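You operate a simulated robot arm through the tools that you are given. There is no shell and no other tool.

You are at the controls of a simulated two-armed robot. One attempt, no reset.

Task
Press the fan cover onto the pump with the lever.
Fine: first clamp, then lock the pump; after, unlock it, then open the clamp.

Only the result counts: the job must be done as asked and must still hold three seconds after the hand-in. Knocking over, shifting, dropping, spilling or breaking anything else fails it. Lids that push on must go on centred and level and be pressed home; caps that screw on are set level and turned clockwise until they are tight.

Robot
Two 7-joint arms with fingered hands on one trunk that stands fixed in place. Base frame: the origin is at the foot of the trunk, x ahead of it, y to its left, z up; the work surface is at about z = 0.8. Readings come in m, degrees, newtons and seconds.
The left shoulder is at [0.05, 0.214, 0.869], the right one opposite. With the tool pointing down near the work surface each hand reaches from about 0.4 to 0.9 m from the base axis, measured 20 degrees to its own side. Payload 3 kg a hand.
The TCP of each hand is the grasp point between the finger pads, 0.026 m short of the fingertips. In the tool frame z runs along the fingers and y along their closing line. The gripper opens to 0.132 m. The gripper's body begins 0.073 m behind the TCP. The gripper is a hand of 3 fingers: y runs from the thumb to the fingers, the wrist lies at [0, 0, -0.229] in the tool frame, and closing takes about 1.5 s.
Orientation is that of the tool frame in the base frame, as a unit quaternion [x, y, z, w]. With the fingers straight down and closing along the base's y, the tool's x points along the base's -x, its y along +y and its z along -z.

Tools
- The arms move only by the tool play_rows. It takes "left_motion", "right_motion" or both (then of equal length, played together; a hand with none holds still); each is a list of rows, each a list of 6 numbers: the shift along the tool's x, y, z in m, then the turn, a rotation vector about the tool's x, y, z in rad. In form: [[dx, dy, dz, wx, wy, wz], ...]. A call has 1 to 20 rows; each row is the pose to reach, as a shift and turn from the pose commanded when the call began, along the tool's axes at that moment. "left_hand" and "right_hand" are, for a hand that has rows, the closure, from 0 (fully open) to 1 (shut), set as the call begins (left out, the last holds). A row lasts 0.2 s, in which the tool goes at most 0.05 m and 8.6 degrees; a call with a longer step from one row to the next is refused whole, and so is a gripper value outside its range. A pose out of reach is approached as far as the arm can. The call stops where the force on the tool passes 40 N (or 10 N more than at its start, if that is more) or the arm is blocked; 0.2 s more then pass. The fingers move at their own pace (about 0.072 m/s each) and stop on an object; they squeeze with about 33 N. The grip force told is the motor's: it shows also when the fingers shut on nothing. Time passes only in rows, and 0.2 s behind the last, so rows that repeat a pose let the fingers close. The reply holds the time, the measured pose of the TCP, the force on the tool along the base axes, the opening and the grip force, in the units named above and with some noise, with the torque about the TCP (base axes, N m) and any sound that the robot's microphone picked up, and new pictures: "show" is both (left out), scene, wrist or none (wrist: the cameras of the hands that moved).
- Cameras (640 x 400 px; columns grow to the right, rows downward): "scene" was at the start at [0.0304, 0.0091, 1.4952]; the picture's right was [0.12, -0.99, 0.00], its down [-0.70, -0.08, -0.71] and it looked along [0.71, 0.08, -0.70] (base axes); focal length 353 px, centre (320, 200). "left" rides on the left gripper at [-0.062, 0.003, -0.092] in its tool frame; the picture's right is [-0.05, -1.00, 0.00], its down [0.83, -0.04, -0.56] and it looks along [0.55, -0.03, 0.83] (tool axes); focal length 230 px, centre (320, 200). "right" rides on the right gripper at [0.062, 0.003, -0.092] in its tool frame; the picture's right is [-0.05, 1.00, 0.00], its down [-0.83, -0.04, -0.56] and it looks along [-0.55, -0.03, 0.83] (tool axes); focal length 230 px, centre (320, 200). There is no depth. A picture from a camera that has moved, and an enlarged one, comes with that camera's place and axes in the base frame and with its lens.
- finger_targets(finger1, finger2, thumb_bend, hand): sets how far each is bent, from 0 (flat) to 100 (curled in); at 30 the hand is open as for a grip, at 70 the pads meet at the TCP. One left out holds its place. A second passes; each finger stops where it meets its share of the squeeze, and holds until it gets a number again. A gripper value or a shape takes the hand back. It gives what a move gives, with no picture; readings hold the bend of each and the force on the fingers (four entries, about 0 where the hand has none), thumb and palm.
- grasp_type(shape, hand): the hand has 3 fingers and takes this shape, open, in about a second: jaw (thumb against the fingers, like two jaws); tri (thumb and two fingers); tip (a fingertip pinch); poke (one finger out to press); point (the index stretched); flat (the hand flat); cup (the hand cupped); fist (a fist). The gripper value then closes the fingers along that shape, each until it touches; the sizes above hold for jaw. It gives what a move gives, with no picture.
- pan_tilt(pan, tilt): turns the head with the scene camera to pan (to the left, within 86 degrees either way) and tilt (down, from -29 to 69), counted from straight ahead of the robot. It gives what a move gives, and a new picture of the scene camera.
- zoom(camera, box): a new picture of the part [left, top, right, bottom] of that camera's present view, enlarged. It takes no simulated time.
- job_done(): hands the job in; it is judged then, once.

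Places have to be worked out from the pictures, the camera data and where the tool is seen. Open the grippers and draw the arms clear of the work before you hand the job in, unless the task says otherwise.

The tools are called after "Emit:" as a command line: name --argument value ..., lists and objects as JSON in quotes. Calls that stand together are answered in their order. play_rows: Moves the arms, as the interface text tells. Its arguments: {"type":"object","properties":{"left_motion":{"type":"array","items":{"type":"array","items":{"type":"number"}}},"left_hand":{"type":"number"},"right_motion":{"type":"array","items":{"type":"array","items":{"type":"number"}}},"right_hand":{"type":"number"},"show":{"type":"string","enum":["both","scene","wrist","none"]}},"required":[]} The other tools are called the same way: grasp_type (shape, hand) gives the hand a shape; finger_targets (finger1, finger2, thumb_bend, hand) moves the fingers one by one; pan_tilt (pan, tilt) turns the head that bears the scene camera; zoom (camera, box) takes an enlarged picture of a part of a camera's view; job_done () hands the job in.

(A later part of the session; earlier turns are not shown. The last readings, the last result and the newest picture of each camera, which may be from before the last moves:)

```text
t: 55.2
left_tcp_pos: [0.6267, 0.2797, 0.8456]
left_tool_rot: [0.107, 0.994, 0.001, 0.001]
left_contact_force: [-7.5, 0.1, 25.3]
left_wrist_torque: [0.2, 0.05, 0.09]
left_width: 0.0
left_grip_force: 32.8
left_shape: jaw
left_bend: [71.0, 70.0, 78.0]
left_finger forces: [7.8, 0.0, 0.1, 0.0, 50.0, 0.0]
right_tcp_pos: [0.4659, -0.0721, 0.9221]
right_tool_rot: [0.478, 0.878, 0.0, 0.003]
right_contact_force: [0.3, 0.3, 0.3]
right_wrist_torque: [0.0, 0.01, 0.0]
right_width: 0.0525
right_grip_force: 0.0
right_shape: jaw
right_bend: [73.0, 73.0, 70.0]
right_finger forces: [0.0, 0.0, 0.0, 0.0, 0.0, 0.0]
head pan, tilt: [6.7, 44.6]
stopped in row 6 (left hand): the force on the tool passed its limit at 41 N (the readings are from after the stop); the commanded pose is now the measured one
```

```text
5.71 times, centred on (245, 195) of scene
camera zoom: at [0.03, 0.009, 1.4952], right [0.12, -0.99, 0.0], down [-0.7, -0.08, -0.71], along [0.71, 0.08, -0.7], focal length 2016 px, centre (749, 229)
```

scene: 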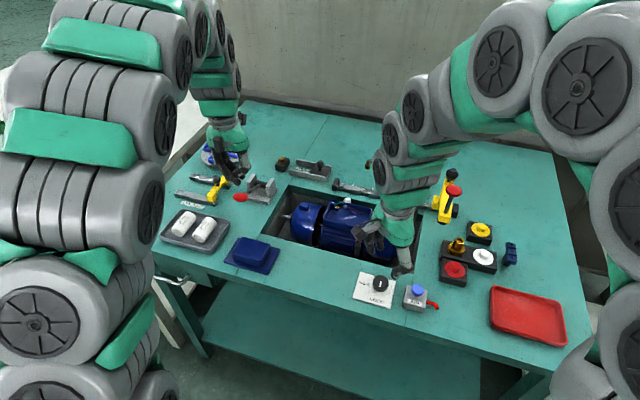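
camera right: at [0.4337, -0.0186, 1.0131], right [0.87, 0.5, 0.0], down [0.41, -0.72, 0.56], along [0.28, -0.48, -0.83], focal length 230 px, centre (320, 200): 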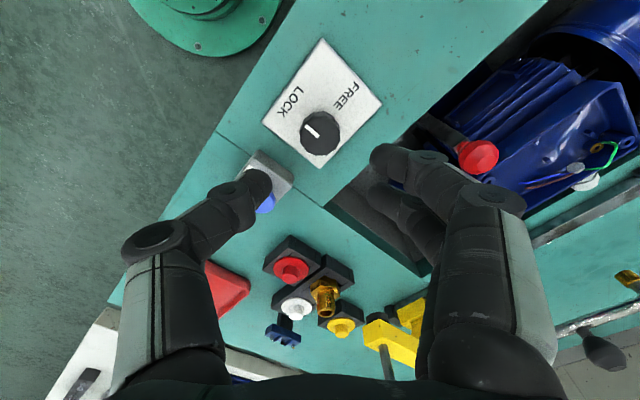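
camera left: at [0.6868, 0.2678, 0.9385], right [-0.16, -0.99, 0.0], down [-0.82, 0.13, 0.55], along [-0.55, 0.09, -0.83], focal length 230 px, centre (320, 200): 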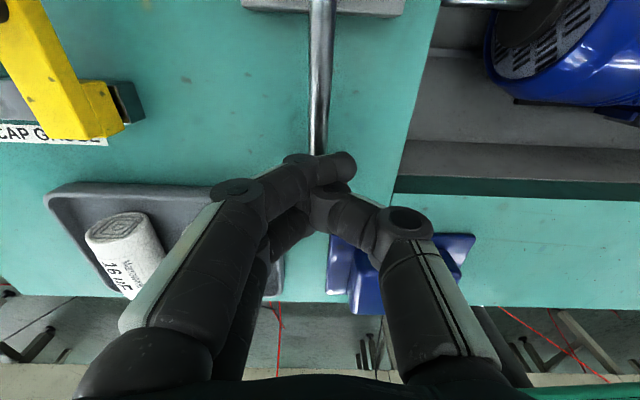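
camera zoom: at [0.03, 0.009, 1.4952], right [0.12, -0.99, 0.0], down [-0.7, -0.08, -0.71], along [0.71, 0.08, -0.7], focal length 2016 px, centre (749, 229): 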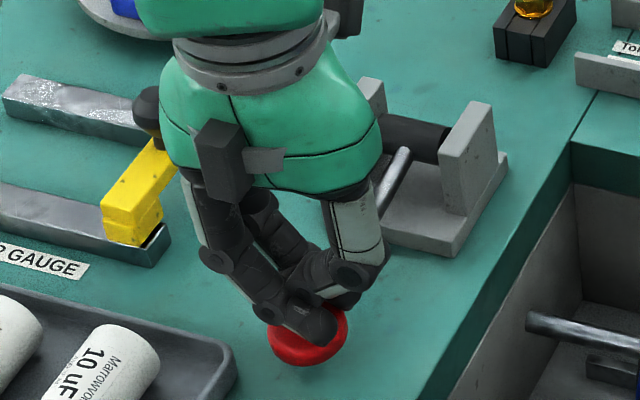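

At 41 N nothing moves any more: the cover is against the motor and the pump is held firm. So the cover is pressed home. I'll now raise the left hand slowly so the lever isn't released with a snap, and see if it follows.

Emit:
play_rows --left_motion '[[0, 0, -0.003, 0, 0, 0], [0, 0, -0.006, 0, 0, 0], [0, 0, -0.009, 0, 0, 0], [0, 0, -0.012, 0, 0, 0], [0, 0, -0.015, 0, 0, 0], [0, 0, -0.018, 0, 0, 0], [0, 0, -0.021, 0, 0, 0], [0, 0, -0.024, 0, 0, 0]]' --show "wrist"

Emit:
zoom --camera "scene" --box '[200, 150, 360, 250]'

```text
t: 57.0
left_tcp_pos: [0.6251, 0.2781, 0.8683]
left_tool_rot: [0.107, 0.994, 0.001, 0.001]
left_contact_force: [0.8, 0.4, 1.4]
left_wrist_torque: [0.01, 0.03, -0.01]
left_width: 0.0
left_grip_force: 32.9
left_shape: jaw
left_bend: [69.0, 69.0, 75.0]
left_finger forces: [0.0, 0.1, 0.0, 0.0, 0.1, 0.1]
right_tcp_pos: [0.4652, -0.0717, 0.9203]
right_tool_rot: [0.478, 0.879, -0.001, 0.003]
right_contact_force: [0.4, -0.4, 0.4]
right_wrist_torque: [-0.06, 0.0, 0.0]
right_width: 0.0524
right_grip_force: 0.1
right_shape: jaw
right_bend: [73.0, 73.0, 70.0]
right_finger forces: [0.0, 0.0, 0.0, 0.1, 0.0, 0.0]
head pan, tilt: [6.7, 44.6]
camera left: at [0.6862, 0.2679, 0.9603], right [-0.16, -0.99, 0.0], down [-0.82, 0.13, 0.55], along [-0.55, 0.09, -0.83], focal length 230 px, centre (320, 200)
```

left: 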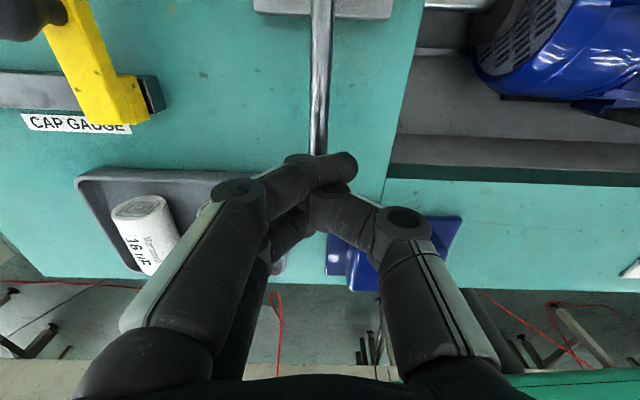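

```text
4.00 times, centred on (280, 200) of scene
camera zoom: at [0.0304, 0.0091, 1.4952], right [0.12, -0.99, 0.0], down [-0.7, -0.08, -0.71], along [0.71, 0.08, -0.7], focal length 1411 px, centre (480, 200)
```

zoom: 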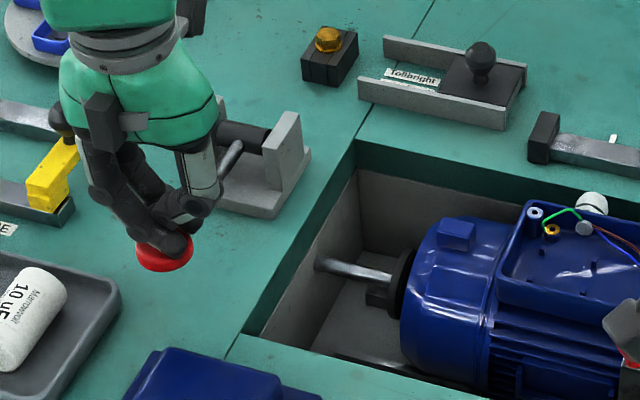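

The lever is spring-returned and follows my hand, and the ram has retracted and left the cover on the motor. I'll keep raising slowly until the lever is back at rest, then clear it.

Emit:
play_rows --left_motion '[[0, 0, -0.004, 0, 0, 0], [0, 0, -0.008, 0, 0, 0], [0, 0, -0.012, 0, 0, 0], [-0.001, 0, -0.016, 0, 0, 0], [-0.001, 0, -0.02, 0, 0, 0], [-0.002, 0, -0.024, 0, 0, 0], [-0.002, 0, -0.028, 0, 0, 0], [-0.003, 0, -0.032, 0, 0, 0], [-0.004, 0, -0.036, 0, 0, 0], [-0.005, 0, -0.04, 0, 0, 0], [-0.006, 0, -0.044, 0, 0, 0], [-0.006, 0, -0.048, 0, 0, 0], [-0.006, 0, -0.06, 0, 0, 0], [-0.006, 0, -0.08, 0, 0, 0], [-0.006, 0, -0.11, 0, 0, 0]]' --show "wrist"

Emit:
zoom --camera "scene" --box '[200, 150, 360, 250]'

Emit:
zoom --camera "scene" --box '[270, 190, 350, 250]'

```text
t: 60.2
left_tcp_pos: [0.6326, 0.2763, 0.9788]
left_tool_rot: [0.106, 0.994, 0.0, 0.003]
left_contact_force: [-1.4, 0.9, 0.1]
left_wrist_torque: [0.01, -0.02, -0.04]
left_width: 0.0
left_grip_force: 33.3
left_shape: jaw
left_bend: [69.0, 69.0, 75.0]
left_finger forces: [0.0, 0.0, 0.0, 0.0, 0.1, 0.0]
right_tcp_pos: [0.4653, -0.0727, 0.9204]
right_tool_rot: [0.478, 0.878, -0.001, 0.003]
right_contact_force: [-1.3, -0.4, -0.3]
right_wrist_torque: [0.01, -0.01, -0.04]
right_width: 0.0524
right_grip_force: 0.1
right_shape: jaw
right_bend: [73.0, 73.0, 70.0]
right_finger forces: [0.0, 0.0, 0.0, 0.0, 0.0, 0.1]
head pan, tilt: [6.7, 44.6]
camera left: at [0.6934, 0.266, 1.0706], right [-0.16, -0.99, 0.0], down [-0.82, 0.13, 0.55], along [-0.55, 0.09, -0.83], focal length 230 px, centre (320, 200)
```

left: 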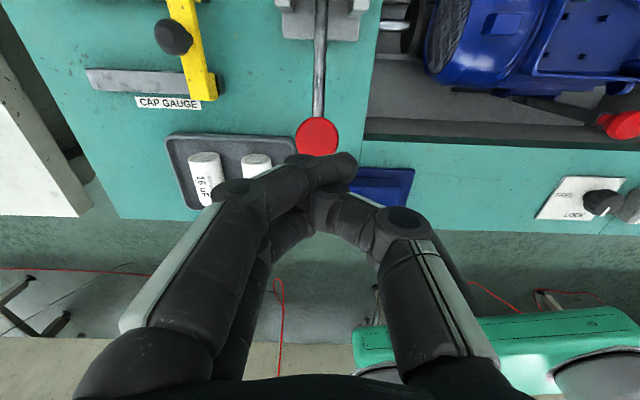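

```text
4.00 times, centred on (280, 200) of scene
camera zoom: at [0.0303, 0.0091, 1.4952], right [0.12, -0.99, 0.0], down [-0.7, -0.08, -0.71], along [0.71, 0.08, -0.7], focal length 1411 px, centre (480, 200)
```

zoom: 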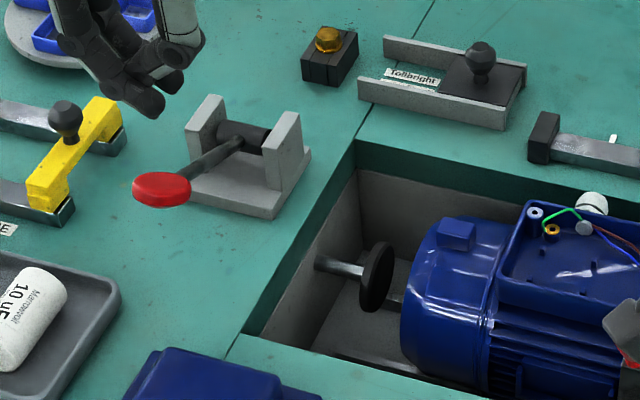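

```text
6.67 times, centred on (310, 220) of scene
camera zoom: at [0.0303, 0.0091, 1.4952], right [0.12, -0.99, 0.0], down [-0.7, -0.08, -0.71], along [0.71, 0.08, -0.7], focal length 2352 px, centre (387, 67)
```

zoom: 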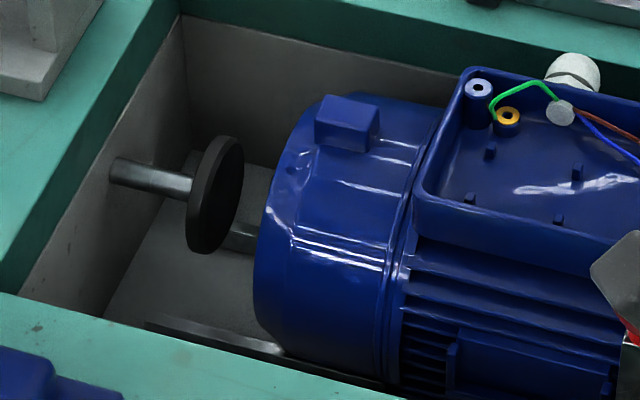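

The lever and ram are back at rest and the cover stays on the motor. I'll check the seam from the left camera before unlocking.

Emit:
zoom --camera "left" --box '[410, 0, 600, 110]'

Emit:
zoom --camera "right" --box '[480, 0, 640, 130]'

```text
3.37 times, centred on (505, 55) of left
camera zoom: at [0.6934, 0.266, 1.0706], right [-0.16, -0.99, 0.0], down [-0.82, 0.13, 0.55], along [-0.55, 0.09, -0.83], focal length 775 px, centre (-303, 688)
```

zoom: 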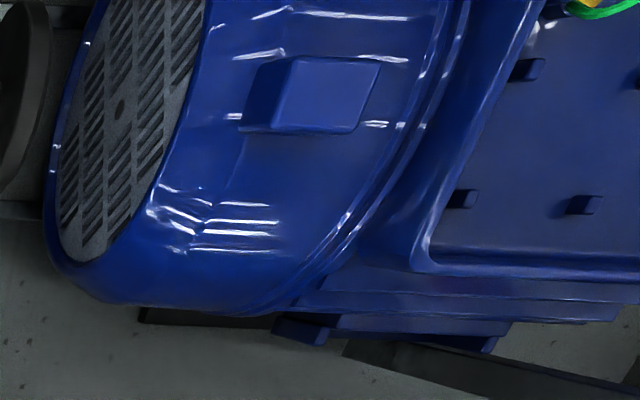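

```text
3.08 times, centred on (560, 65) of right
camera zoom: at [0.4336, -0.0188, 1.0125], right [0.87, 0.5, 0.0], down [0.41, -0.72, 0.56], along [0.28, -0.48, -0.83], focal length 708 px, centre (-418, 615)
```

zoom: 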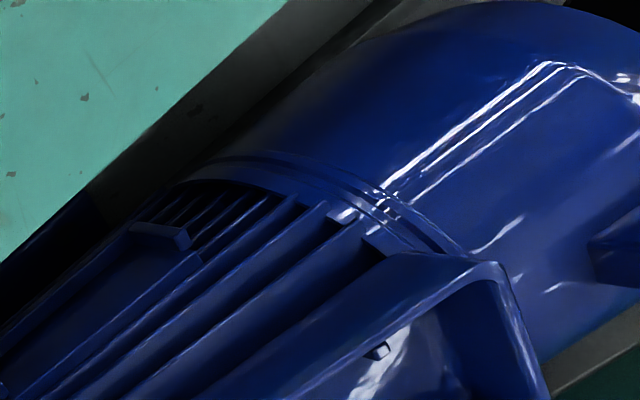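

The cover looks seated evenly all round. Now I'll unlock: the right hand is still straight above the dial at the release orientation, so I'll descend along the same path.

Emit:
play_rows --right_motion '[[0, 0, 0.025, 0, 0, 0], [0, 0, 0.05, 0, 0, 0], [0, 0, 0.07, 0, 0, 0], [0, 0, 0.08, 0, 0, 0], [0, 0, 0.0885, 0, 0, 0], [0, 0, 0.0885, 0, 0, 0]]' --right_hand 0.6 --show "wrist"

Emit:
zoom --camera "scene" --box '[340, 230, 450, 320]'

```text
t: 61.6
left_tcp_pos: [0.6321, 0.2767, 0.9778]
left_tool_rot: [0.108, 0.994, 0.0, 0.002]
left_contact_force: [0.6, -0.4, 0.1]
left_wrist_torque: [0.04, 0.0, 0.0]
left_width: 0.0001
left_grip_force: 33.0
left_shape: jaw
left_bend: [69.0, 69.0, 75.0]
left_finger forces: [0.0, 0.1, 0.0, 0.0, 0.0, 0.0]
right_tcp_pos: [0.4661, -0.0729, 0.8328]
right_tool_rot: [0.479, 0.878, 0.0, 0.003]
right_contact_force: [0.2, 0.3, -0.1]
right_wrist_torque: [-0.05, 0.01, -0.01]
right_width: 0.0524
right_grip_force: 0.1
right_shape: jaw
right_bend: [73.0, 73.0, 70.0]
right_finger forces: [0.1, 0.0, 0.0, 0.1, 0.0, 0.1]
head pan, tilt: [6.7, 44.6]
camera right: at [0.4343, -0.0192, 0.9233], right [0.87, 0.5, 0.0], down [0.41, -0.72, 0.56], along [0.28, -0.48, -0.83], focal length 230 px, centre (320, 200)
```

right: 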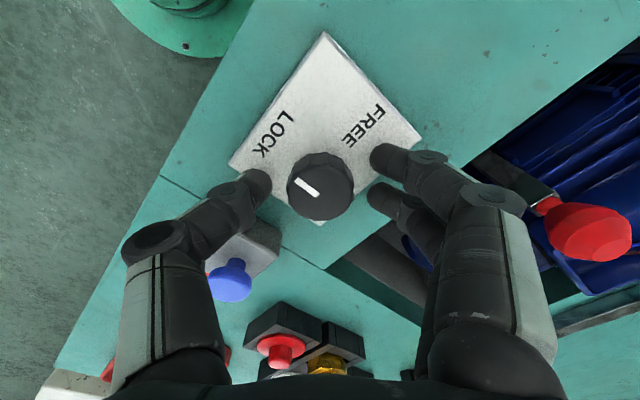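

```text
4.44 times, centred on (395, 275) of scene
camera zoom: at [0.0304, 0.0091, 1.4952], right [0.12, -0.99, 0.0], down [-0.7, -0.08, -0.71], along [0.71, 0.08, -0.7], focal length 1568 px, centre (-13, -133)
```

zoom: 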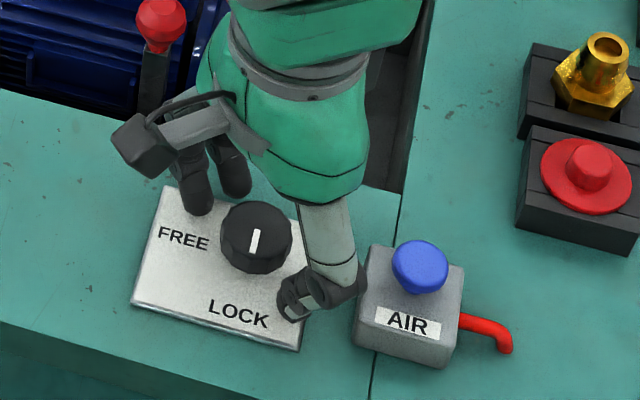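

The fingers straddle the dial without contact. I'll close, then turn 90° clockwise back to FREE.

Emit:
play_rows --right_motion '[[0, 0, 0, 0, 0, 0], [0, 0, 0, 0, 0, 0], [0, 0, 0, 0, 0, 0], [0, 0, 0, 0, 0, 0], [0, 0, 0, 0, 0, 0]]' --right_hand 1 --show "none"

Emit:
play_rows --right_motion '[[0, 0, 0, 0, 0, 0.131], [0, 0, 0, 0, 0, 0.262], [0, 0, 0, 0, 0, 0.393], [0, 0, 0, 0, 0, 0.524], [0, 0, 0, 0, 0, 0.655], [0, 0, 0, 0, 0, 0.785], [0, 0, 0, 0, 0, 0.916], [0, 0, 0, 0, 0, 1.047], [0, 0, 0, 0, 0, 1.178], [0, 0, 0, 0, 0, 1.309], [0, 0, 0, 0, 0, 1.44], [0, 0, 0, 0, 0, 1.571], [0, 0, 0, 0, 0, 1.571]]' --show "wrist"

Emit:
zoom --camera "scene" --box '[340, 230, 450, 320]'

```text
t: 62.8
left_tcp_pos: [0.6328, 0.2765, 0.9776]
left_tool_rot: [0.107, 0.994, 0.001, 0.002]
left_contact_force: [0.3, 0.4, 0.4]
left_wrist_torque: [-0.01, -0.02, 0.02]
left_width: 0.0
left_grip_force: 32.8
left_shape: jaw
left_bend: [69.0, 69.0, 75.0]
left_finger forces: [0.0, 0.0, 0.0, 0.0, 0.0, 0.0]
right_tcp_pos: [0.4661, -0.0725, 0.8339]
right_tool_rot: [0.478, 0.878, 0.0, 0.003]
right_contact_force: [-0.7, -0.4, -2.7]
right_wrist_torque: [-0.01, -0.03, 0.01]
right_width: 0.0247
right_grip_force: 33.0
right_shape: jaw
right_bend: [73.0, 73.0, 70.0]
right_finger forces: [15.1, 15.1, 0.1, 0.1, 29.5, 0.1]
head pan, tilt: [6.7, 44.6]
```

```text
t: 65.6
left_tcp_pos: [0.6333, 0.2767, 0.9777]
left_tool_rot: [0.106, 0.994, 0.001, 0.002]
left_contact_force: [-0.3, -0.5, -0.3]
left_wrist_torque: [-0.01, 0.0, -0.02]
left_width: 0.0
left_grip_force: 32.8
left_shape: jaw
left_bend: [69.0, 69.0, 75.0]
left_finger forces: [0.1, 0.1, 0.1, 0.0, 0.0, 0.1]
right_tcp_pos: [0.4671, -0.0728, 0.834]
right_tool_rot: [0.959, 0.282, 0.002, 0.001]
right_contact_force: [5.7, 8.6, -18.1]
right_wrist_torque: [0.18, -0.11, 0.04]
right_width: 0.0235
right_grip_force: 32.7
right_shape: jaw
right_bend: [73.0, 73.0, 70.0]
right_finger forces: [16.5, 12.9, 0.0, 0.0, 29.7, 0.0]
head pan, tilt: [6.7, 44.6]
camera right: at [0.5187, -0.0423, 0.9249], right [0.5, -0.87, 0.01], down [-0.72, -0.41, 0.55], along [-0.48, -0.28, -0.83], focal length 230 px, centre (320, 200)
```

right: 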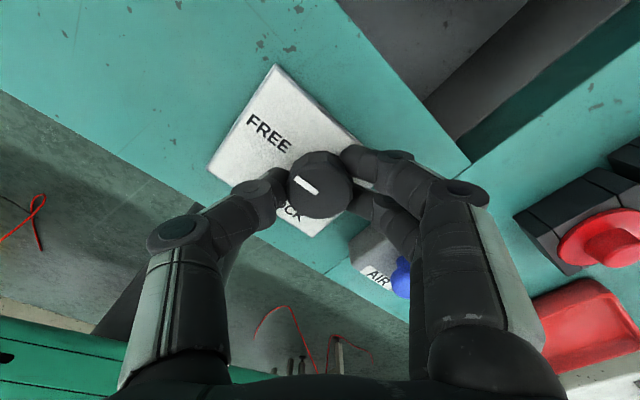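

```text
4.44 times, centred on (395, 275) of scene
camera zoom: at [0.0306, 0.0092, 1.4952], right [0.12, -0.99, 0.0], down [-0.7, -0.08, -0.71], along [0.71, 0.08, -0.7], focal length 1568 px, centre (-13, -133)
```

zoom: 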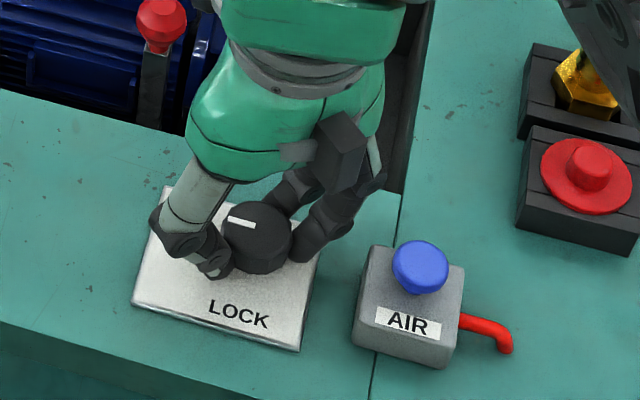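

The mark points back at FREE. I'll open just enough to release and lift straight up.

Emit:
play_rows --right_motion '[[0, 0, 0, 0, 0, 0], [0, 0, 0, 0, 0, 0], [0, 0, 0, 0, 0, 0], [0, 0, -0.015, 0, 0, 0], [0, 0, -0.035, 0, 0, 0], [0, 0, -0.06, 0, 0, 0], [0, 0, -0.09, 0, 0, 0]]' --right_hand 0.55 --show "wrist"

Emit:
zoom --camera "scene" --box '[340, 230, 450, 320]'

Emit:
zoom --camera "scene" --box '[365, 265, 395, 300]'

```text
t: 67.2
left_tcp_pos: [0.6344, 0.2759, 0.978]
left_tool_rot: [0.107, 0.994, 0.001, 0.002]
left_contact_force: [0.0, 0.0, 0.3]
left_wrist_torque: [0.02, 0.0, -0.01]
left_width: 0.0
left_grip_force: 33.2
left_shape: jaw
left_bend: [69.0, 69.0, 75.0]
left_finger forces: [0.0, 0.1, 0.0, 0.1, 0.0, 0.0]
right_tcp_pos: [0.4676, -0.073, 0.923]
right_tool_rot: [0.959, 0.283, 0.003, 0.002]
right_contact_force: [0.0, -1.2, 0.5]
right_wrist_torque: [-0.03, 0.0, 0.02]
right_width: 0.0588
right_grip_force: 0.2
right_shape: jaw
right_bend: [73.0, 73.0, 70.0]
right_finger forces: [0.1, 0.1, 0.1, 0.0, 0.0, 0.1]
head pan, tilt: [6.7, 44.6]
camera right: at [0.5189, -0.0411, 1.015], right [0.5, -0.87, 0.01], down [-0.72, -0.41, 0.55], along [-0.48, -0.28, -0.83], focal length 230 px, centre (320, 200)
```

right: 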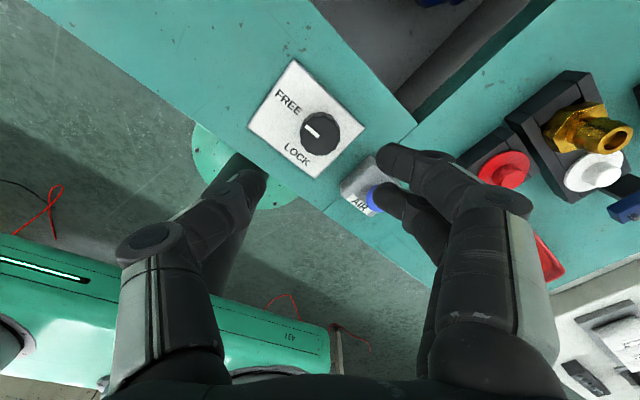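

```text
4.44 times, centred on (395, 275) of scene
camera zoom: at [0.0303, 0.0091, 1.4952], right [0.12, -0.99, 0.0], down [-0.7, -0.08, -0.71], along [0.71, 0.08, -0.7], focal length 1568 px, centre (-13, -133)
```

zoom: 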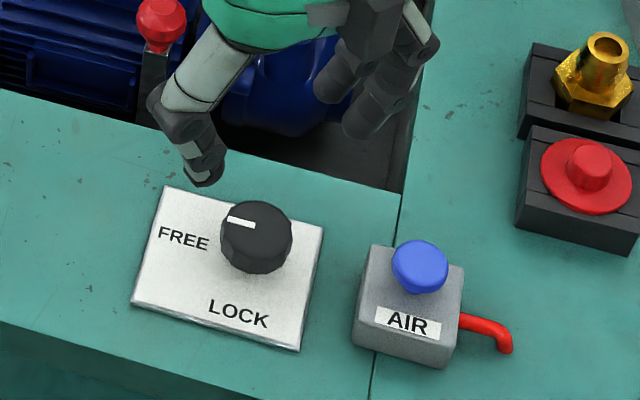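

```text
11.43 times, centred on (380, 282) of scene
camera zoom: at [0.0303, 0.0091, 1.4952], right [0.12, -0.99, 0.0], down [-0.7, -0.08, -0.71], along [0.71, 0.08, -0.7], focal length 4032 px, centre (-366, -743)
```

zoom: 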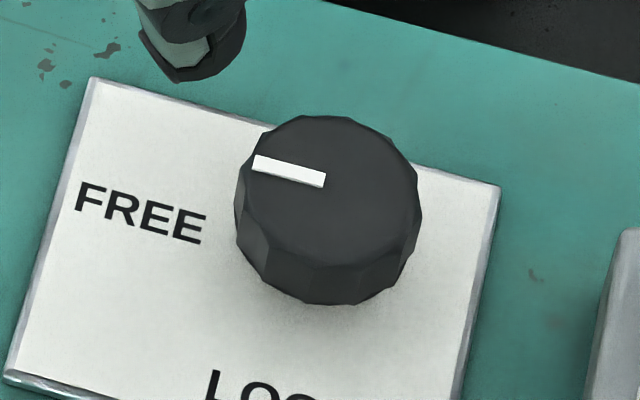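

The dial is back at FREE exactly as at the start. Next I'll open the clamp, moving the right hand above the red ball and turned so its fingers close along the sliding direction.

Emit:
play_rows --right_motion '[[0.021, 0.003, 0, 0, 0, -0.131], [0.042, 0.006, 0, 0, 0, -0.262], [0.063, 0.009, 0, 0, 0, -0.393], [0.084, 0.012, 0, 0, 0, -0.524], [0.105, 0.0152, 0, 0, 0, -0.655], [0.1256, 0.0182, 0, 0, 0, -0.785]]' --right_hand 0.55 --show "both"

Emit:
zoom --camera "right" --box '[220, 80, 460, 230]'

```text
t: 68.6
left_tcp_pos: [0.6337, 0.2757, 0.9772]
left_tool_rot: [0.106, 0.994, 0.001, 0.002]
left_contact_force: [-0.1, -0.3, -0.1]
left_wrist_torque: [-0.01, -0.02, -0.04]
left_width: 0.0
left_grip_force: 32.8
left_shape: jaw
left_bend: [69.0, 69.0, 75.0]
left_finger forces: [0.1, 0.0, 0.0, 0.1, 0.0, 0.0]
right_tcp_pos: [0.582, -0.0196, 0.9228]
right_tool_rot: [0.777, 0.629, 0.002, 0.004]
right_contact_force: [0.3, 0.5, -0.6]
right_wrist_torque: [-0.01, 0.03, -0.01]
right_width: 0.059
right_grip_force: 0.1
right_shape: jaw
right_bend: [73.0, 73.0, 70.0]
right_finger forces: [0.0, 0.1, 0.0, 0.0, 0.0, 0.1]
head pan, tilt: [6.7, 44.6]
camera right: at [0.5961, 0.0398, 1.0148], right [0.97, -0.26, 0.01], down [-0.22, -0.8, 0.56], along [-0.14, -0.54, -0.83], focal length 230 px, centre (320, 200)
```

scene: 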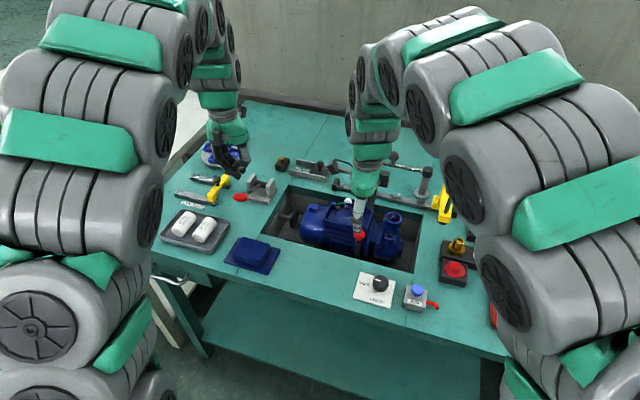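
right: 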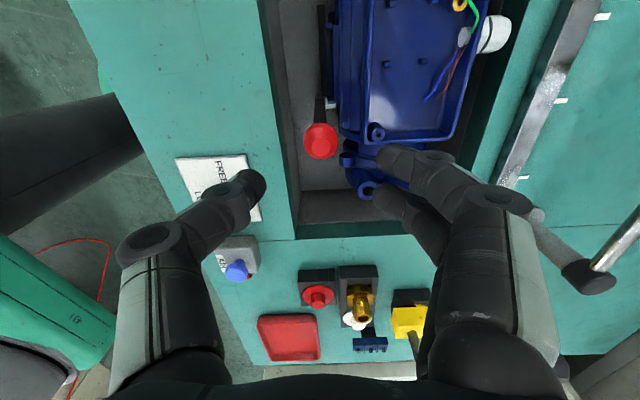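

```text
2.67 times, centred on (340, 155) of right
camera zoom: at [0.5961, 0.0398, 1.0148], right [0.97, -0.26, 0.01], down [-0.22, -0.8, 0.56], along [-0.14, -0.54, -0.83], focal length 614 px, centre (267, 320)
```

zoom: 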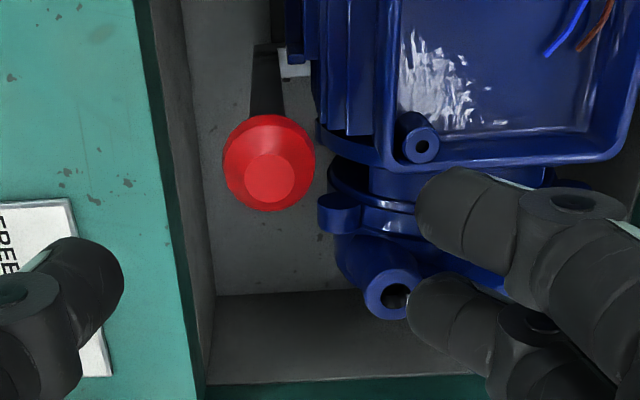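

This view shows the ball at (0.581, -0.019), with a free gap of about 38 mm between it and the terminal box wall. I'll descend with the fingers straddling the ball along the slide direction, tips staying just above the box rim.

Emit:
play_rows --right_motion '[[0.0004, -0.0006, 0.016, 0, 0, 0], [0.0008, -0.0012, 0.032, 0, 0, 0], [0.0008, -0.0012, 0.046, 0, 0, 0], [0.0008, -0.0012, 0.056, 0, 0, 0], [0.0008, -0.0012, 0.0655, 0, 0, 0], [0.0008, -0.0012, 0.0655, 0, 0, 0]]' --right_hand 0.58 --show "wrist"

Emit:
zoom --camera "right" --box '[220, 100, 460, 250]'

Emit:
zoom --camera "scene" --box '[300, 190, 430, 280]'

```text
t: 70.0
left_tcp_pos: [0.6332, 0.2775, 0.977]
left_tool_rot: [0.106, 0.994, 0.001, 0.003]
left_contact_force: [-0.2, 0.0, 0.4]
left_wrist_torque: [0.02, -0.03, -0.01]
left_width: 0.0
left_grip_force: 32.5
left_shape: jaw
left_bend: [69.0, 69.0, 75.0]
left_finger forces: [0.0, 0.0, 0.0, 0.1, 0.0, 0.0]
right_tcp_pos: [0.5805, -0.0186, 0.8579]
right_tool_rot: [0.778, 0.629, 0.002, 0.003]
right_contact_force: [0.3, -0.6, -0.5]
right_wrist_torque: [0.01, 0.0, 0.02]
right_width: 0.056
right_grip_force: 0.0
right_shape: jaw
right_bend: [73.0, 73.0, 70.0]
right_finger forces: [0.0, 0.0, 0.0, 0.0, 0.0, 0.0]
head pan, tilt: [6.7, 44.6]
camera right: at [0.5947, 0.0411, 0.9489], right [0.97, -0.26, 0.01], down [-0.22, -0.8, 0.56], along [-0.14, -0.54, -0.83], focal length 230 px, centre (320, 200)
```

right: 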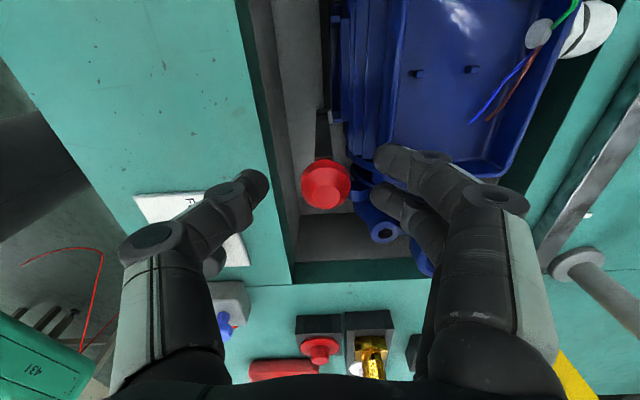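

```text
2.67 times, centred on (340, 175) of right
camera zoom: at [0.5947, 0.0411, 0.9489], right [0.97, -0.26, 0.01], down [-0.22, -0.8, 0.56], along [-0.14, -0.54, -0.83], focal length 614 px, centre (267, 267)
```

zoom: 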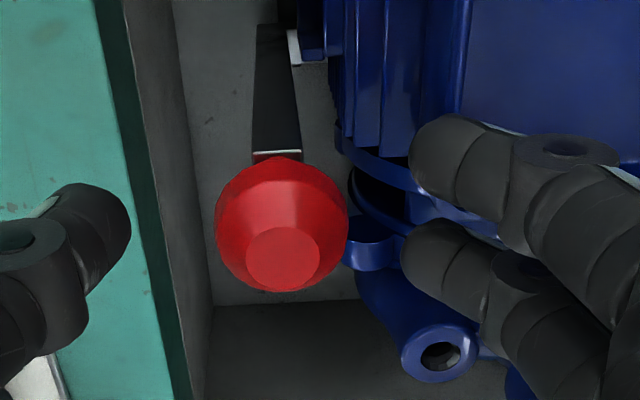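

```text
4.44 times, centred on (365, 235) of scene
camera zoom: at [0.0304, 0.0091, 1.4952], right [0.12, -0.99, 0.0], down [-0.7, -0.08, -0.71], along [0.71, 0.08, -0.7], focal length 1568 px, centre (120, 44)
```

zoom: 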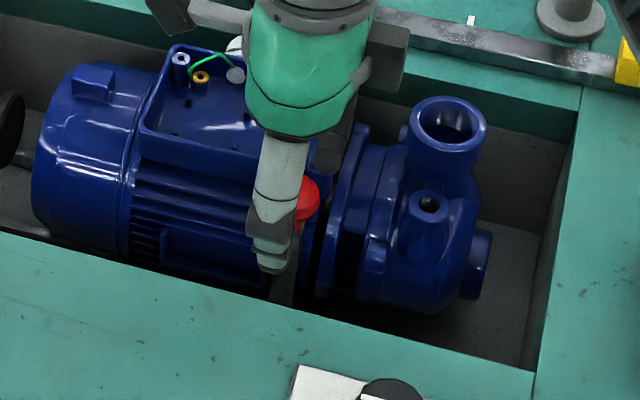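

The fingertips flank the ball with no contact. I'll close to just over the ball's width without squeezing and draw it back toward the robot in small steps.

Emit:
play_rows --right_motion '[[0, 0, 0, 0, 0, 0], [0, 0, 0, 0, 0, 0], [0, 0, 0, 0, 0, 0], [0, -0.003, 0, 0, 0, 0], [0, -0.006, 0, 0, 0, 0], [0, -0.009, 0, 0, 0, 0], [0, -0.012, 0, 0, 0, 0], [0, -0.015, 0, 0, 0, 0], [0, -0.015, 0, 0, 0, 0]]' --right_hand 0.74 --show "wrist"

Emit:
zoom --camera "right" --box '[220, 100, 460, 250]'

```text
t: 72.0
left_tcp_pos: [0.6331, 0.2759, 0.9779]
left_tool_rot: [0.106, 0.994, 0.001, 0.002]
left_contact_force: [-0.6, 0.5, 0.2]
left_wrist_torque: [-0.01, -0.02, 0.02]
left_width: 0.0
left_grip_force: 33.2
left_shape: jaw
left_bend: [69.0, 69.0, 75.0]
left_finger forces: [0.0, 0.2, 0.0, 0.1, 0.0, 0.1]
right_tcp_pos: [0.5659, -0.0161, 0.8575]
right_tool_rot: [0.778, 0.629, 0.002, 0.002]
right_contact_force: [0.3, -1.1, 0.4]
right_wrist_torque: [-0.01, -0.02, -0.01]
right_width: 0.0349
right_grip_force: 0.0
right_shape: jaw
right_bend: [73.0, 73.0, 70.0]
right_finger forces: [0.3, 0.6, 0.1, 0.1, 0.0, 0.0]
head pan, tilt: [6.7, 44.6]
camera right: at [0.58, 0.044, 0.9487], right [0.97, -0.26, 0.01], down [-0.22, -0.8, 0.56], along [-0.14, -0.54, -0.83], focal length 230 px, centre (320, 200)
```

right: 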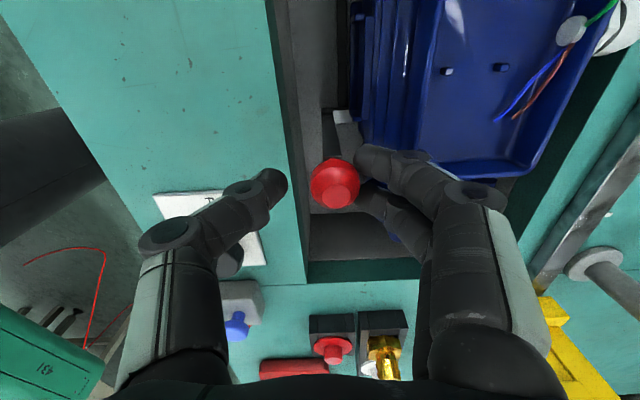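

```text
2.67 times, centred on (340, 175) of right
camera zoom: at [0.58, 0.044, 0.9487], right [0.97, -0.26, 0.01], down [-0.22, -0.8, 0.56], along [-0.14, -0.54, -0.83], focal length 614 px, centre (267, 267)
```

zoom: 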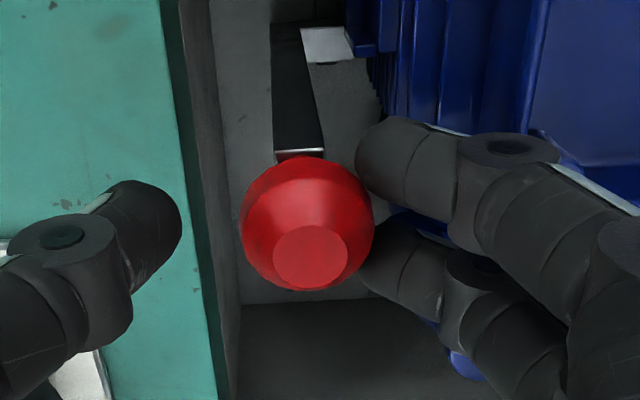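

The two fingers cradle the ball and draw it back freely. I'll continue in small steps until it reaches its open stop.

Emit:
play_rows --right_motion '[[0, -0.003, 0, 0, 0, 0], [0, -0.006, 0, 0, 0, 0], [0, -0.009, 0, 0, 0, 0], [0, -0.012, 0, 0, 0, 0], [0, -0.015, 0, 0, 0, 0], [0, -0.018, 0, 0, 0, 0], [0, -0.021, 0, 0, 0, 0], [0, -0.021, 0, 0, 0, 0]]' --show "wrist"

Emit:
zoom --camera "right" --box '[220, 100, 460, 250]'

```text
t: 73.8
left_tcp_pos: [0.6318, 0.2769, 0.9769]
left_tool_rot: [0.106, 0.994, 0.001, 0.002]
left_contact_force: [-0.1, 1.2, -0.8]
left_wrist_torque: [0.01, 0.02, -0.02]
left_width: 0.0001
left_grip_force: 33.2
left_shape: jaw
left_bend: [69.0, 69.0, 75.0]
left_finger forces: [0.0, 0.1, 0.0, 0.1, 0.0, 0.0]
right_tcp_pos: [0.5453, -0.0127, 0.8569]
right_tool_rot: [0.778, 0.628, 0.002, 0.004]
right_contact_force: [1.0, -0.7, 0.1]
right_wrist_torque: [0.0, -0.05, -0.02]
right_width: 0.0347
right_grip_force: 0.0
right_shape: jaw
right_bend: [73.0, 73.0, 70.0]
right_finger forces: [0.3, 1.1, 0.0, 0.1, 0.0, 0.0]
head pan, tilt: [6.7, 44.6]
camera right: at [0.5599, 0.0486, 0.9489], right [0.97, -0.26, 0.01], down [-0.22, -0.8, 0.56], along [-0.14, -0.54, -0.83], focal length 230 px, centre (320, 200)
```

right: 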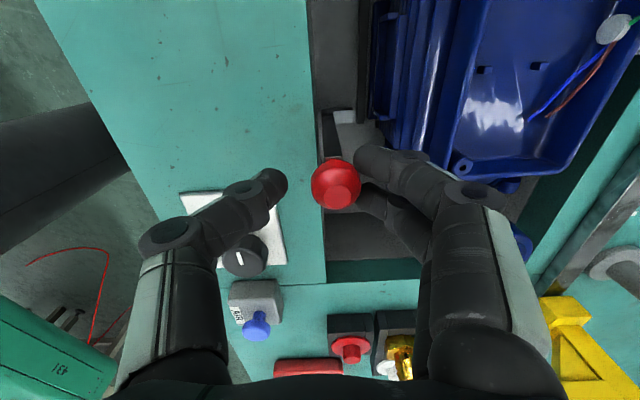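

```text
2.67 times, centred on (340, 175) of right
camera zoom: at [0.5599, 0.0486, 0.9489], right [0.97, -0.26, 0.01], down [-0.22, -0.8, 0.56], along [-0.14, -0.54, -0.83], focal length 614 px, centre (267, 267)
```

zoom: 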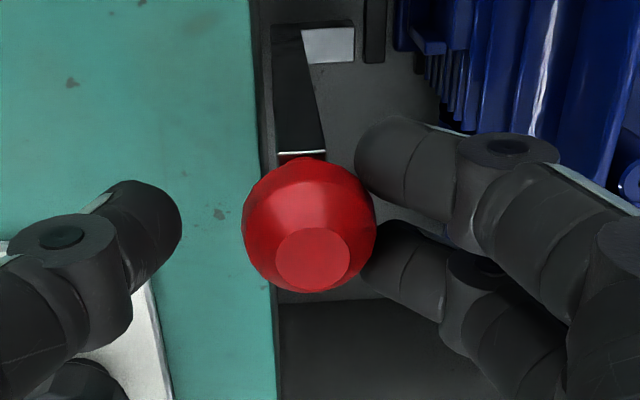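

The ball is back to x≈0.552, and it started at 0.5505. I'll draw it a few more millimetres to confirm the stop.

Emit:
play_rows --right_motion '[[0, -0.002, 0, 0, 0, 0], [0, -0.004, 0, 0, 0, 0], [0, -0.006, 0, 0, 0, 0], [0, -0.006, 0, 0, 0, 0]]' --show "wrist"

```text
t: 74.8
left_tcp_pos: [0.6325, 0.2756, 0.9774]
left_tool_rot: [0.106, 0.994, 0.0, 0.002]
left_contact_force: [0.6, 0.4, -0.6]
left_wrist_torque: [0.02, -0.06, -0.01]
left_width: 0.0003
left_grip_force: 33.0
left_shape: jaw
left_bend: [69.0, 69.0, 75.0]
left_finger forces: [0.1, 0.0, 0.0, 0.0, 0.0, 0.0]
right_tcp_pos: [0.5406, -0.0109, 0.8577]
right_tool_rot: [0.778, 0.629, 0.001, 0.003]
right_contact_force: [6.2, -1.2, 1.1]
right_wrist_torque: [-0.04, -0.13, 0.03]
right_width: 0.0376
right_grip_force: 0.0
right_shape: jaw
right_bend: [73.0, 72.0, 70.0]
right_finger forces: [2.5, 3.7, 0.0, 0.1, 0.0, 0.1]
head pan, tilt: [6.7, 44.6]
camera right: at [0.5548, 0.0498, 0.9492], right [0.97, -0.26, 0.01], down [-0.22, -0.8, 0.56], along [-0.14, -0.54, -0.83], focal length 230 px, centre (320, 200)
```

right: 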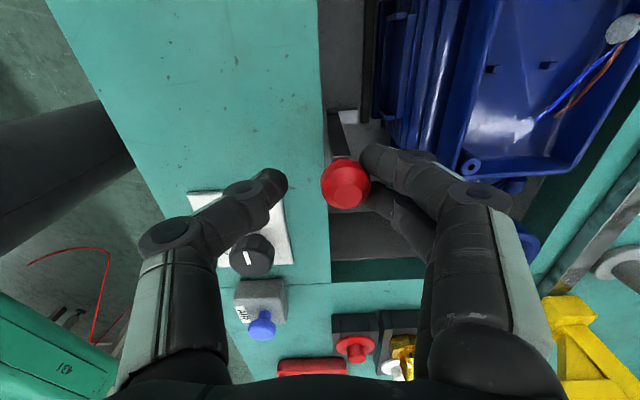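

The force has risen to 6 N and the ball no longer moves, so the clamp is fully open. I'll ease off and lift the right hand straight up, then open it.

Emit:
play_rows --right_motion '[[0, 0.002, 0, 0, 0, 0], [0, 0.003, 0, 0, 0, 0], [0, 0.003, -0.02, 0, 0, 0], [0, 0.003, -0.05, 0, 0, 0], [0, 0.003, -0.09, 0, 0, 0], [0, 0.003, -0.12, 0, 0, 0]]' --right_hand 0.6 --show "both"

Emit:
zoom --camera "right" --box '[250, 60, 520, 240]'

Emit:
zoom --camera "scene" --box '[260, 180, 430, 290]'

```text
t: 76.2
left_tcp_pos: [0.634, 0.2759, 0.9772]
left_tool_rot: [0.106, 0.994, 0.002, 0.002]
left_contact_force: [0.4, 0.3, -0.3]
left_wrist_torque: [0.01, 0.02, -0.02]
left_width: 0.0001
left_grip_force: 33.4
left_shape: jaw
left_bend: [69.0, 69.0, 75.0]
left_finger forces: [0.1, 0.1, 0.0, 0.0, 0.1, 0.0]
right_tcp_pos: [0.5387, -0.0097, 0.978]
right_tool_rot: [0.778, 0.628, 0.0, 0.003]
right_contact_force: [0.3, -0.2, 0.2]
right_wrist_torque: [0.02, 0.01, 0.0]
right_width: 0.0522
right_grip_force: 0.0
right_shape: jaw
right_bend: [73.0, 73.0, 70.0]
right_finger forces: [0.0, 0.0, 0.0, 0.0, 0.0, 0.1]
head pan, tilt: [6.7, 44.6]
camera right: at [0.5544, 0.0492, 1.0692], right [0.97, -0.26, 0.0], down [-0.22, -0.8, 0.56], along [-0.14, -0.54, -0.83], focal length 230 px, centre (320, 200)
```

scene: 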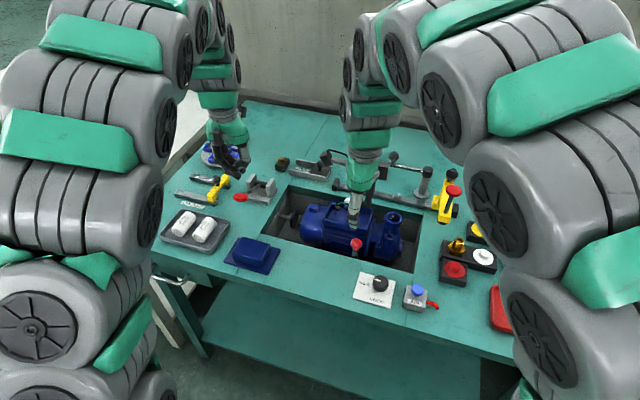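
right: 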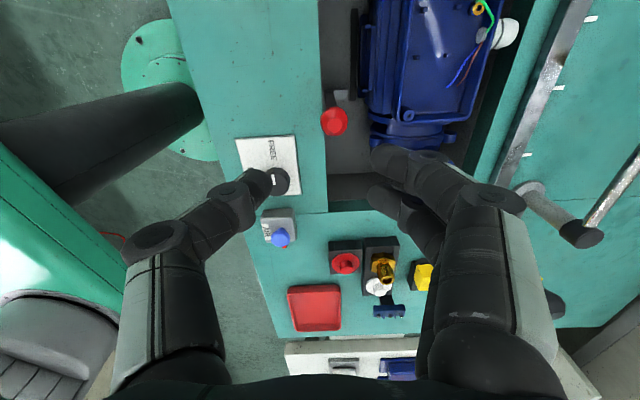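

```text
2.22 times, centred on (385, 150) of right
camera zoom: at [0.5544, 0.0492, 1.0692], right [0.97, -0.26, 0.0], down [-0.22, -0.8, 0.56], along [-0.14, -0.54, -0.83], focal length 511 px, centre (176, 311)
```

zoom: 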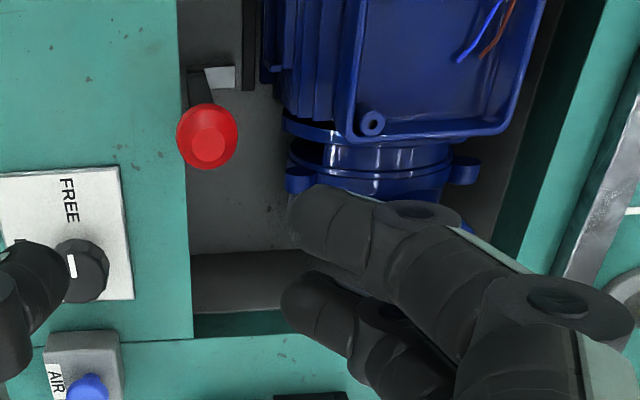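

```text
3.64 times, centred on (345, 235) of scene
camera zoom: at [0.0304, 0.0091, 1.4952], right [0.12, -0.99, 0.0], down [-0.7, -0.08, -0.71], along [0.71, 0.08, -0.7], focal length 1283 px, centre (229, 73)
```

zoom: 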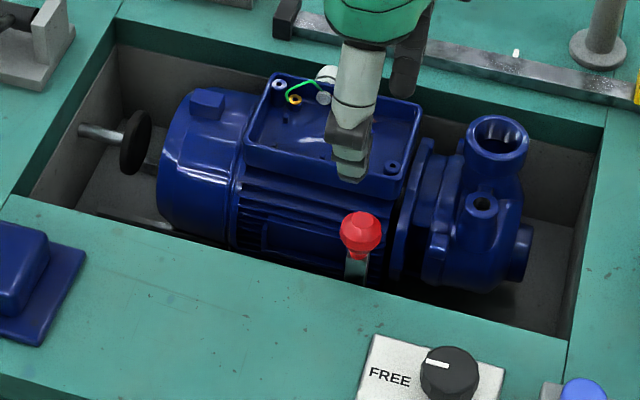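

The clamp is open and the dial is at FREE. I'll turn the right hand back and use its camera to check that the cover is evenly seated, while moving clear.

Emit:
play_rows --right_motion '[[0, 0, -0.01, 0, 0, -0.131], [0.005, 0, -0.02, 0, 0, -0.262], [0.012, -0.001, -0.03, 0, 0, -0.393], [0.02, -0.001, -0.04, 0, 0, -0.524], [0.028, -0.002, -0.04, 0, 0, -0.655], [0.036, -0.002, -0.04, 0, 0, -0.785], [0.044, -0.003, -0.04, 0, 0, -0.916], [0.052, -0.004, -0.04, 0, 0, -1.047], [0.06, -0.004, -0.04, 0, 0, -1.178], [0.068, -0.005, -0.04, 0, 0, -1.309], [0.075, -0.006, -0.04, 0, 0, -1.44], [0.0805, -0.006, -0.04, 0, 0, -1.571]]' --right_hand 0 --show "wrist"

Emit:
zoom --camera "right" --box '[240, 100, 440, 240]'

Emit:
zoom --camera "right" --box '[320, 110, 400, 220]'

```text
t: 78.8
left_tcp_pos: [0.6331, 0.2764, 0.9774]
left_tool_rot: [0.107, 0.994, 0.001, 0.002]
left_contact_force: [0.5, 0.3, 0.9]
left_wrist_torque: [0.04, -0.02, -0.01]
left_width: 0.0
left_grip_force: 32.7
left_shape: jaw
left_bend: [69.0, 69.0, 75.0]
left_finger forces: [0.0, 0.1, 0.1, 0.0, 0.1, 0.0]
right_tcp_pos: [0.5527, 0.0701, 1.0181]
right_tool_rot: [0.104, 0.995, -0.001, 0.003]
right_contact_force: [-0.7, 0.3, -0.6]
right_wrist_torque: [-0.04, -0.01, -0.01]
right_width: 0.1319
right_grip_force: 0.0
right_shape: jaw
right_bend: [30.0, 30.0, 30.0]
right_finger forces: [0.1, 0.0, 0.1, 0.0, 0.0, 0.1]
head pan, tilt: [6.7, 44.6]
camera right: at [0.4921, 0.0869, 1.1093], right [0.26, 0.97, 0.0], down [0.8, -0.21, 0.56], along [0.54, -0.15, -0.83], focal length 230 px, centre (320, 200)
```

right: 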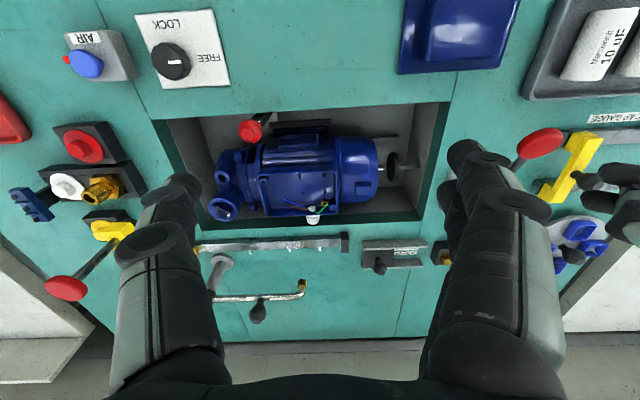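

```text
2.86 times, centred on (340, 170) of right
camera zoom: at [0.4921, 0.0869, 1.1093], right [0.26, 0.97, 0.0], down [0.8, -0.21, 0.56], along [0.54, -0.15, -0.83], focal length 657 px, centre (263, 286)
```

zoom: 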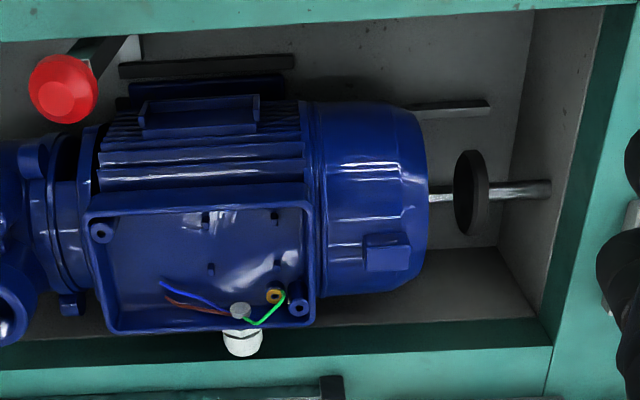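

```text
3.64 times, centred on (360, 165) of right
camera zoom: at [0.4921, 0.0869, 1.1093], right [0.26, 0.97, 0.0], down [0.8, -0.21, 0.56], along [0.54, -0.15, -0.83], focal length 837 px, centre (174, 327)
```

zoom: 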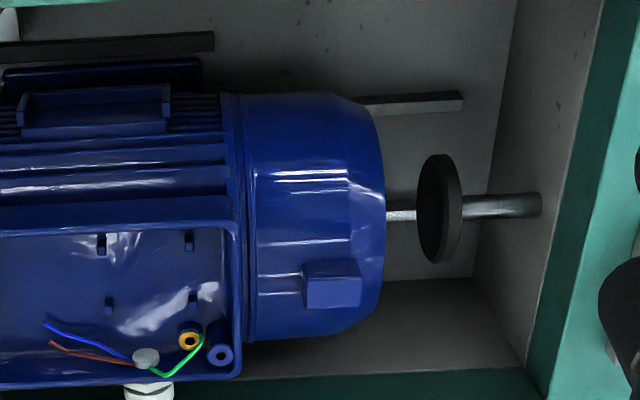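

From above the cover sits straight and flush against the motor. One last close-up of the seam, then I'll withdraw both arms.

Emit:
zoom --camera "right" --box '[325, 130, 365, 215]'

Emit:
zoom --camera "scene" --box '[305, 200, 335, 245]'

```text
4.71 times, centred on (345, 172) of right
camera zoom: at [0.4921, 0.0869, 1.1093], right [0.26, 0.97, 0.0], down [0.8, -0.21, 0.56], along [0.54, -0.15, -0.83], focal length 1083 px, centre (202, 329)
```

zoom: 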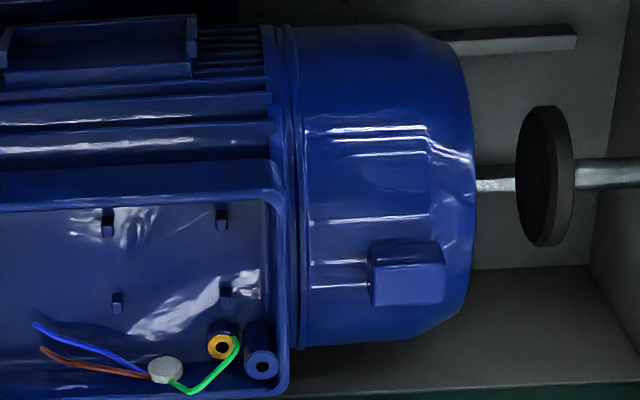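

```text
8.89 times, centred on (320, 222) of scene
camera zoom: at [0.0304, 0.0091, 1.4952], right [0.12, -0.99, 0.0], down [-0.7, -0.08, -0.71], along [0.71, 0.08, -0.7], focal length 3136 px, centre (320, 0)
```

zoom: 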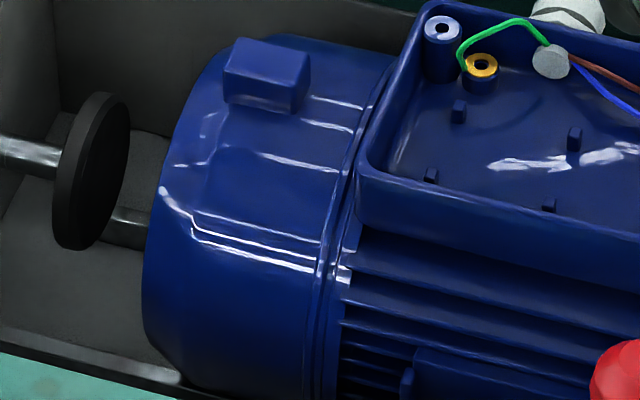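

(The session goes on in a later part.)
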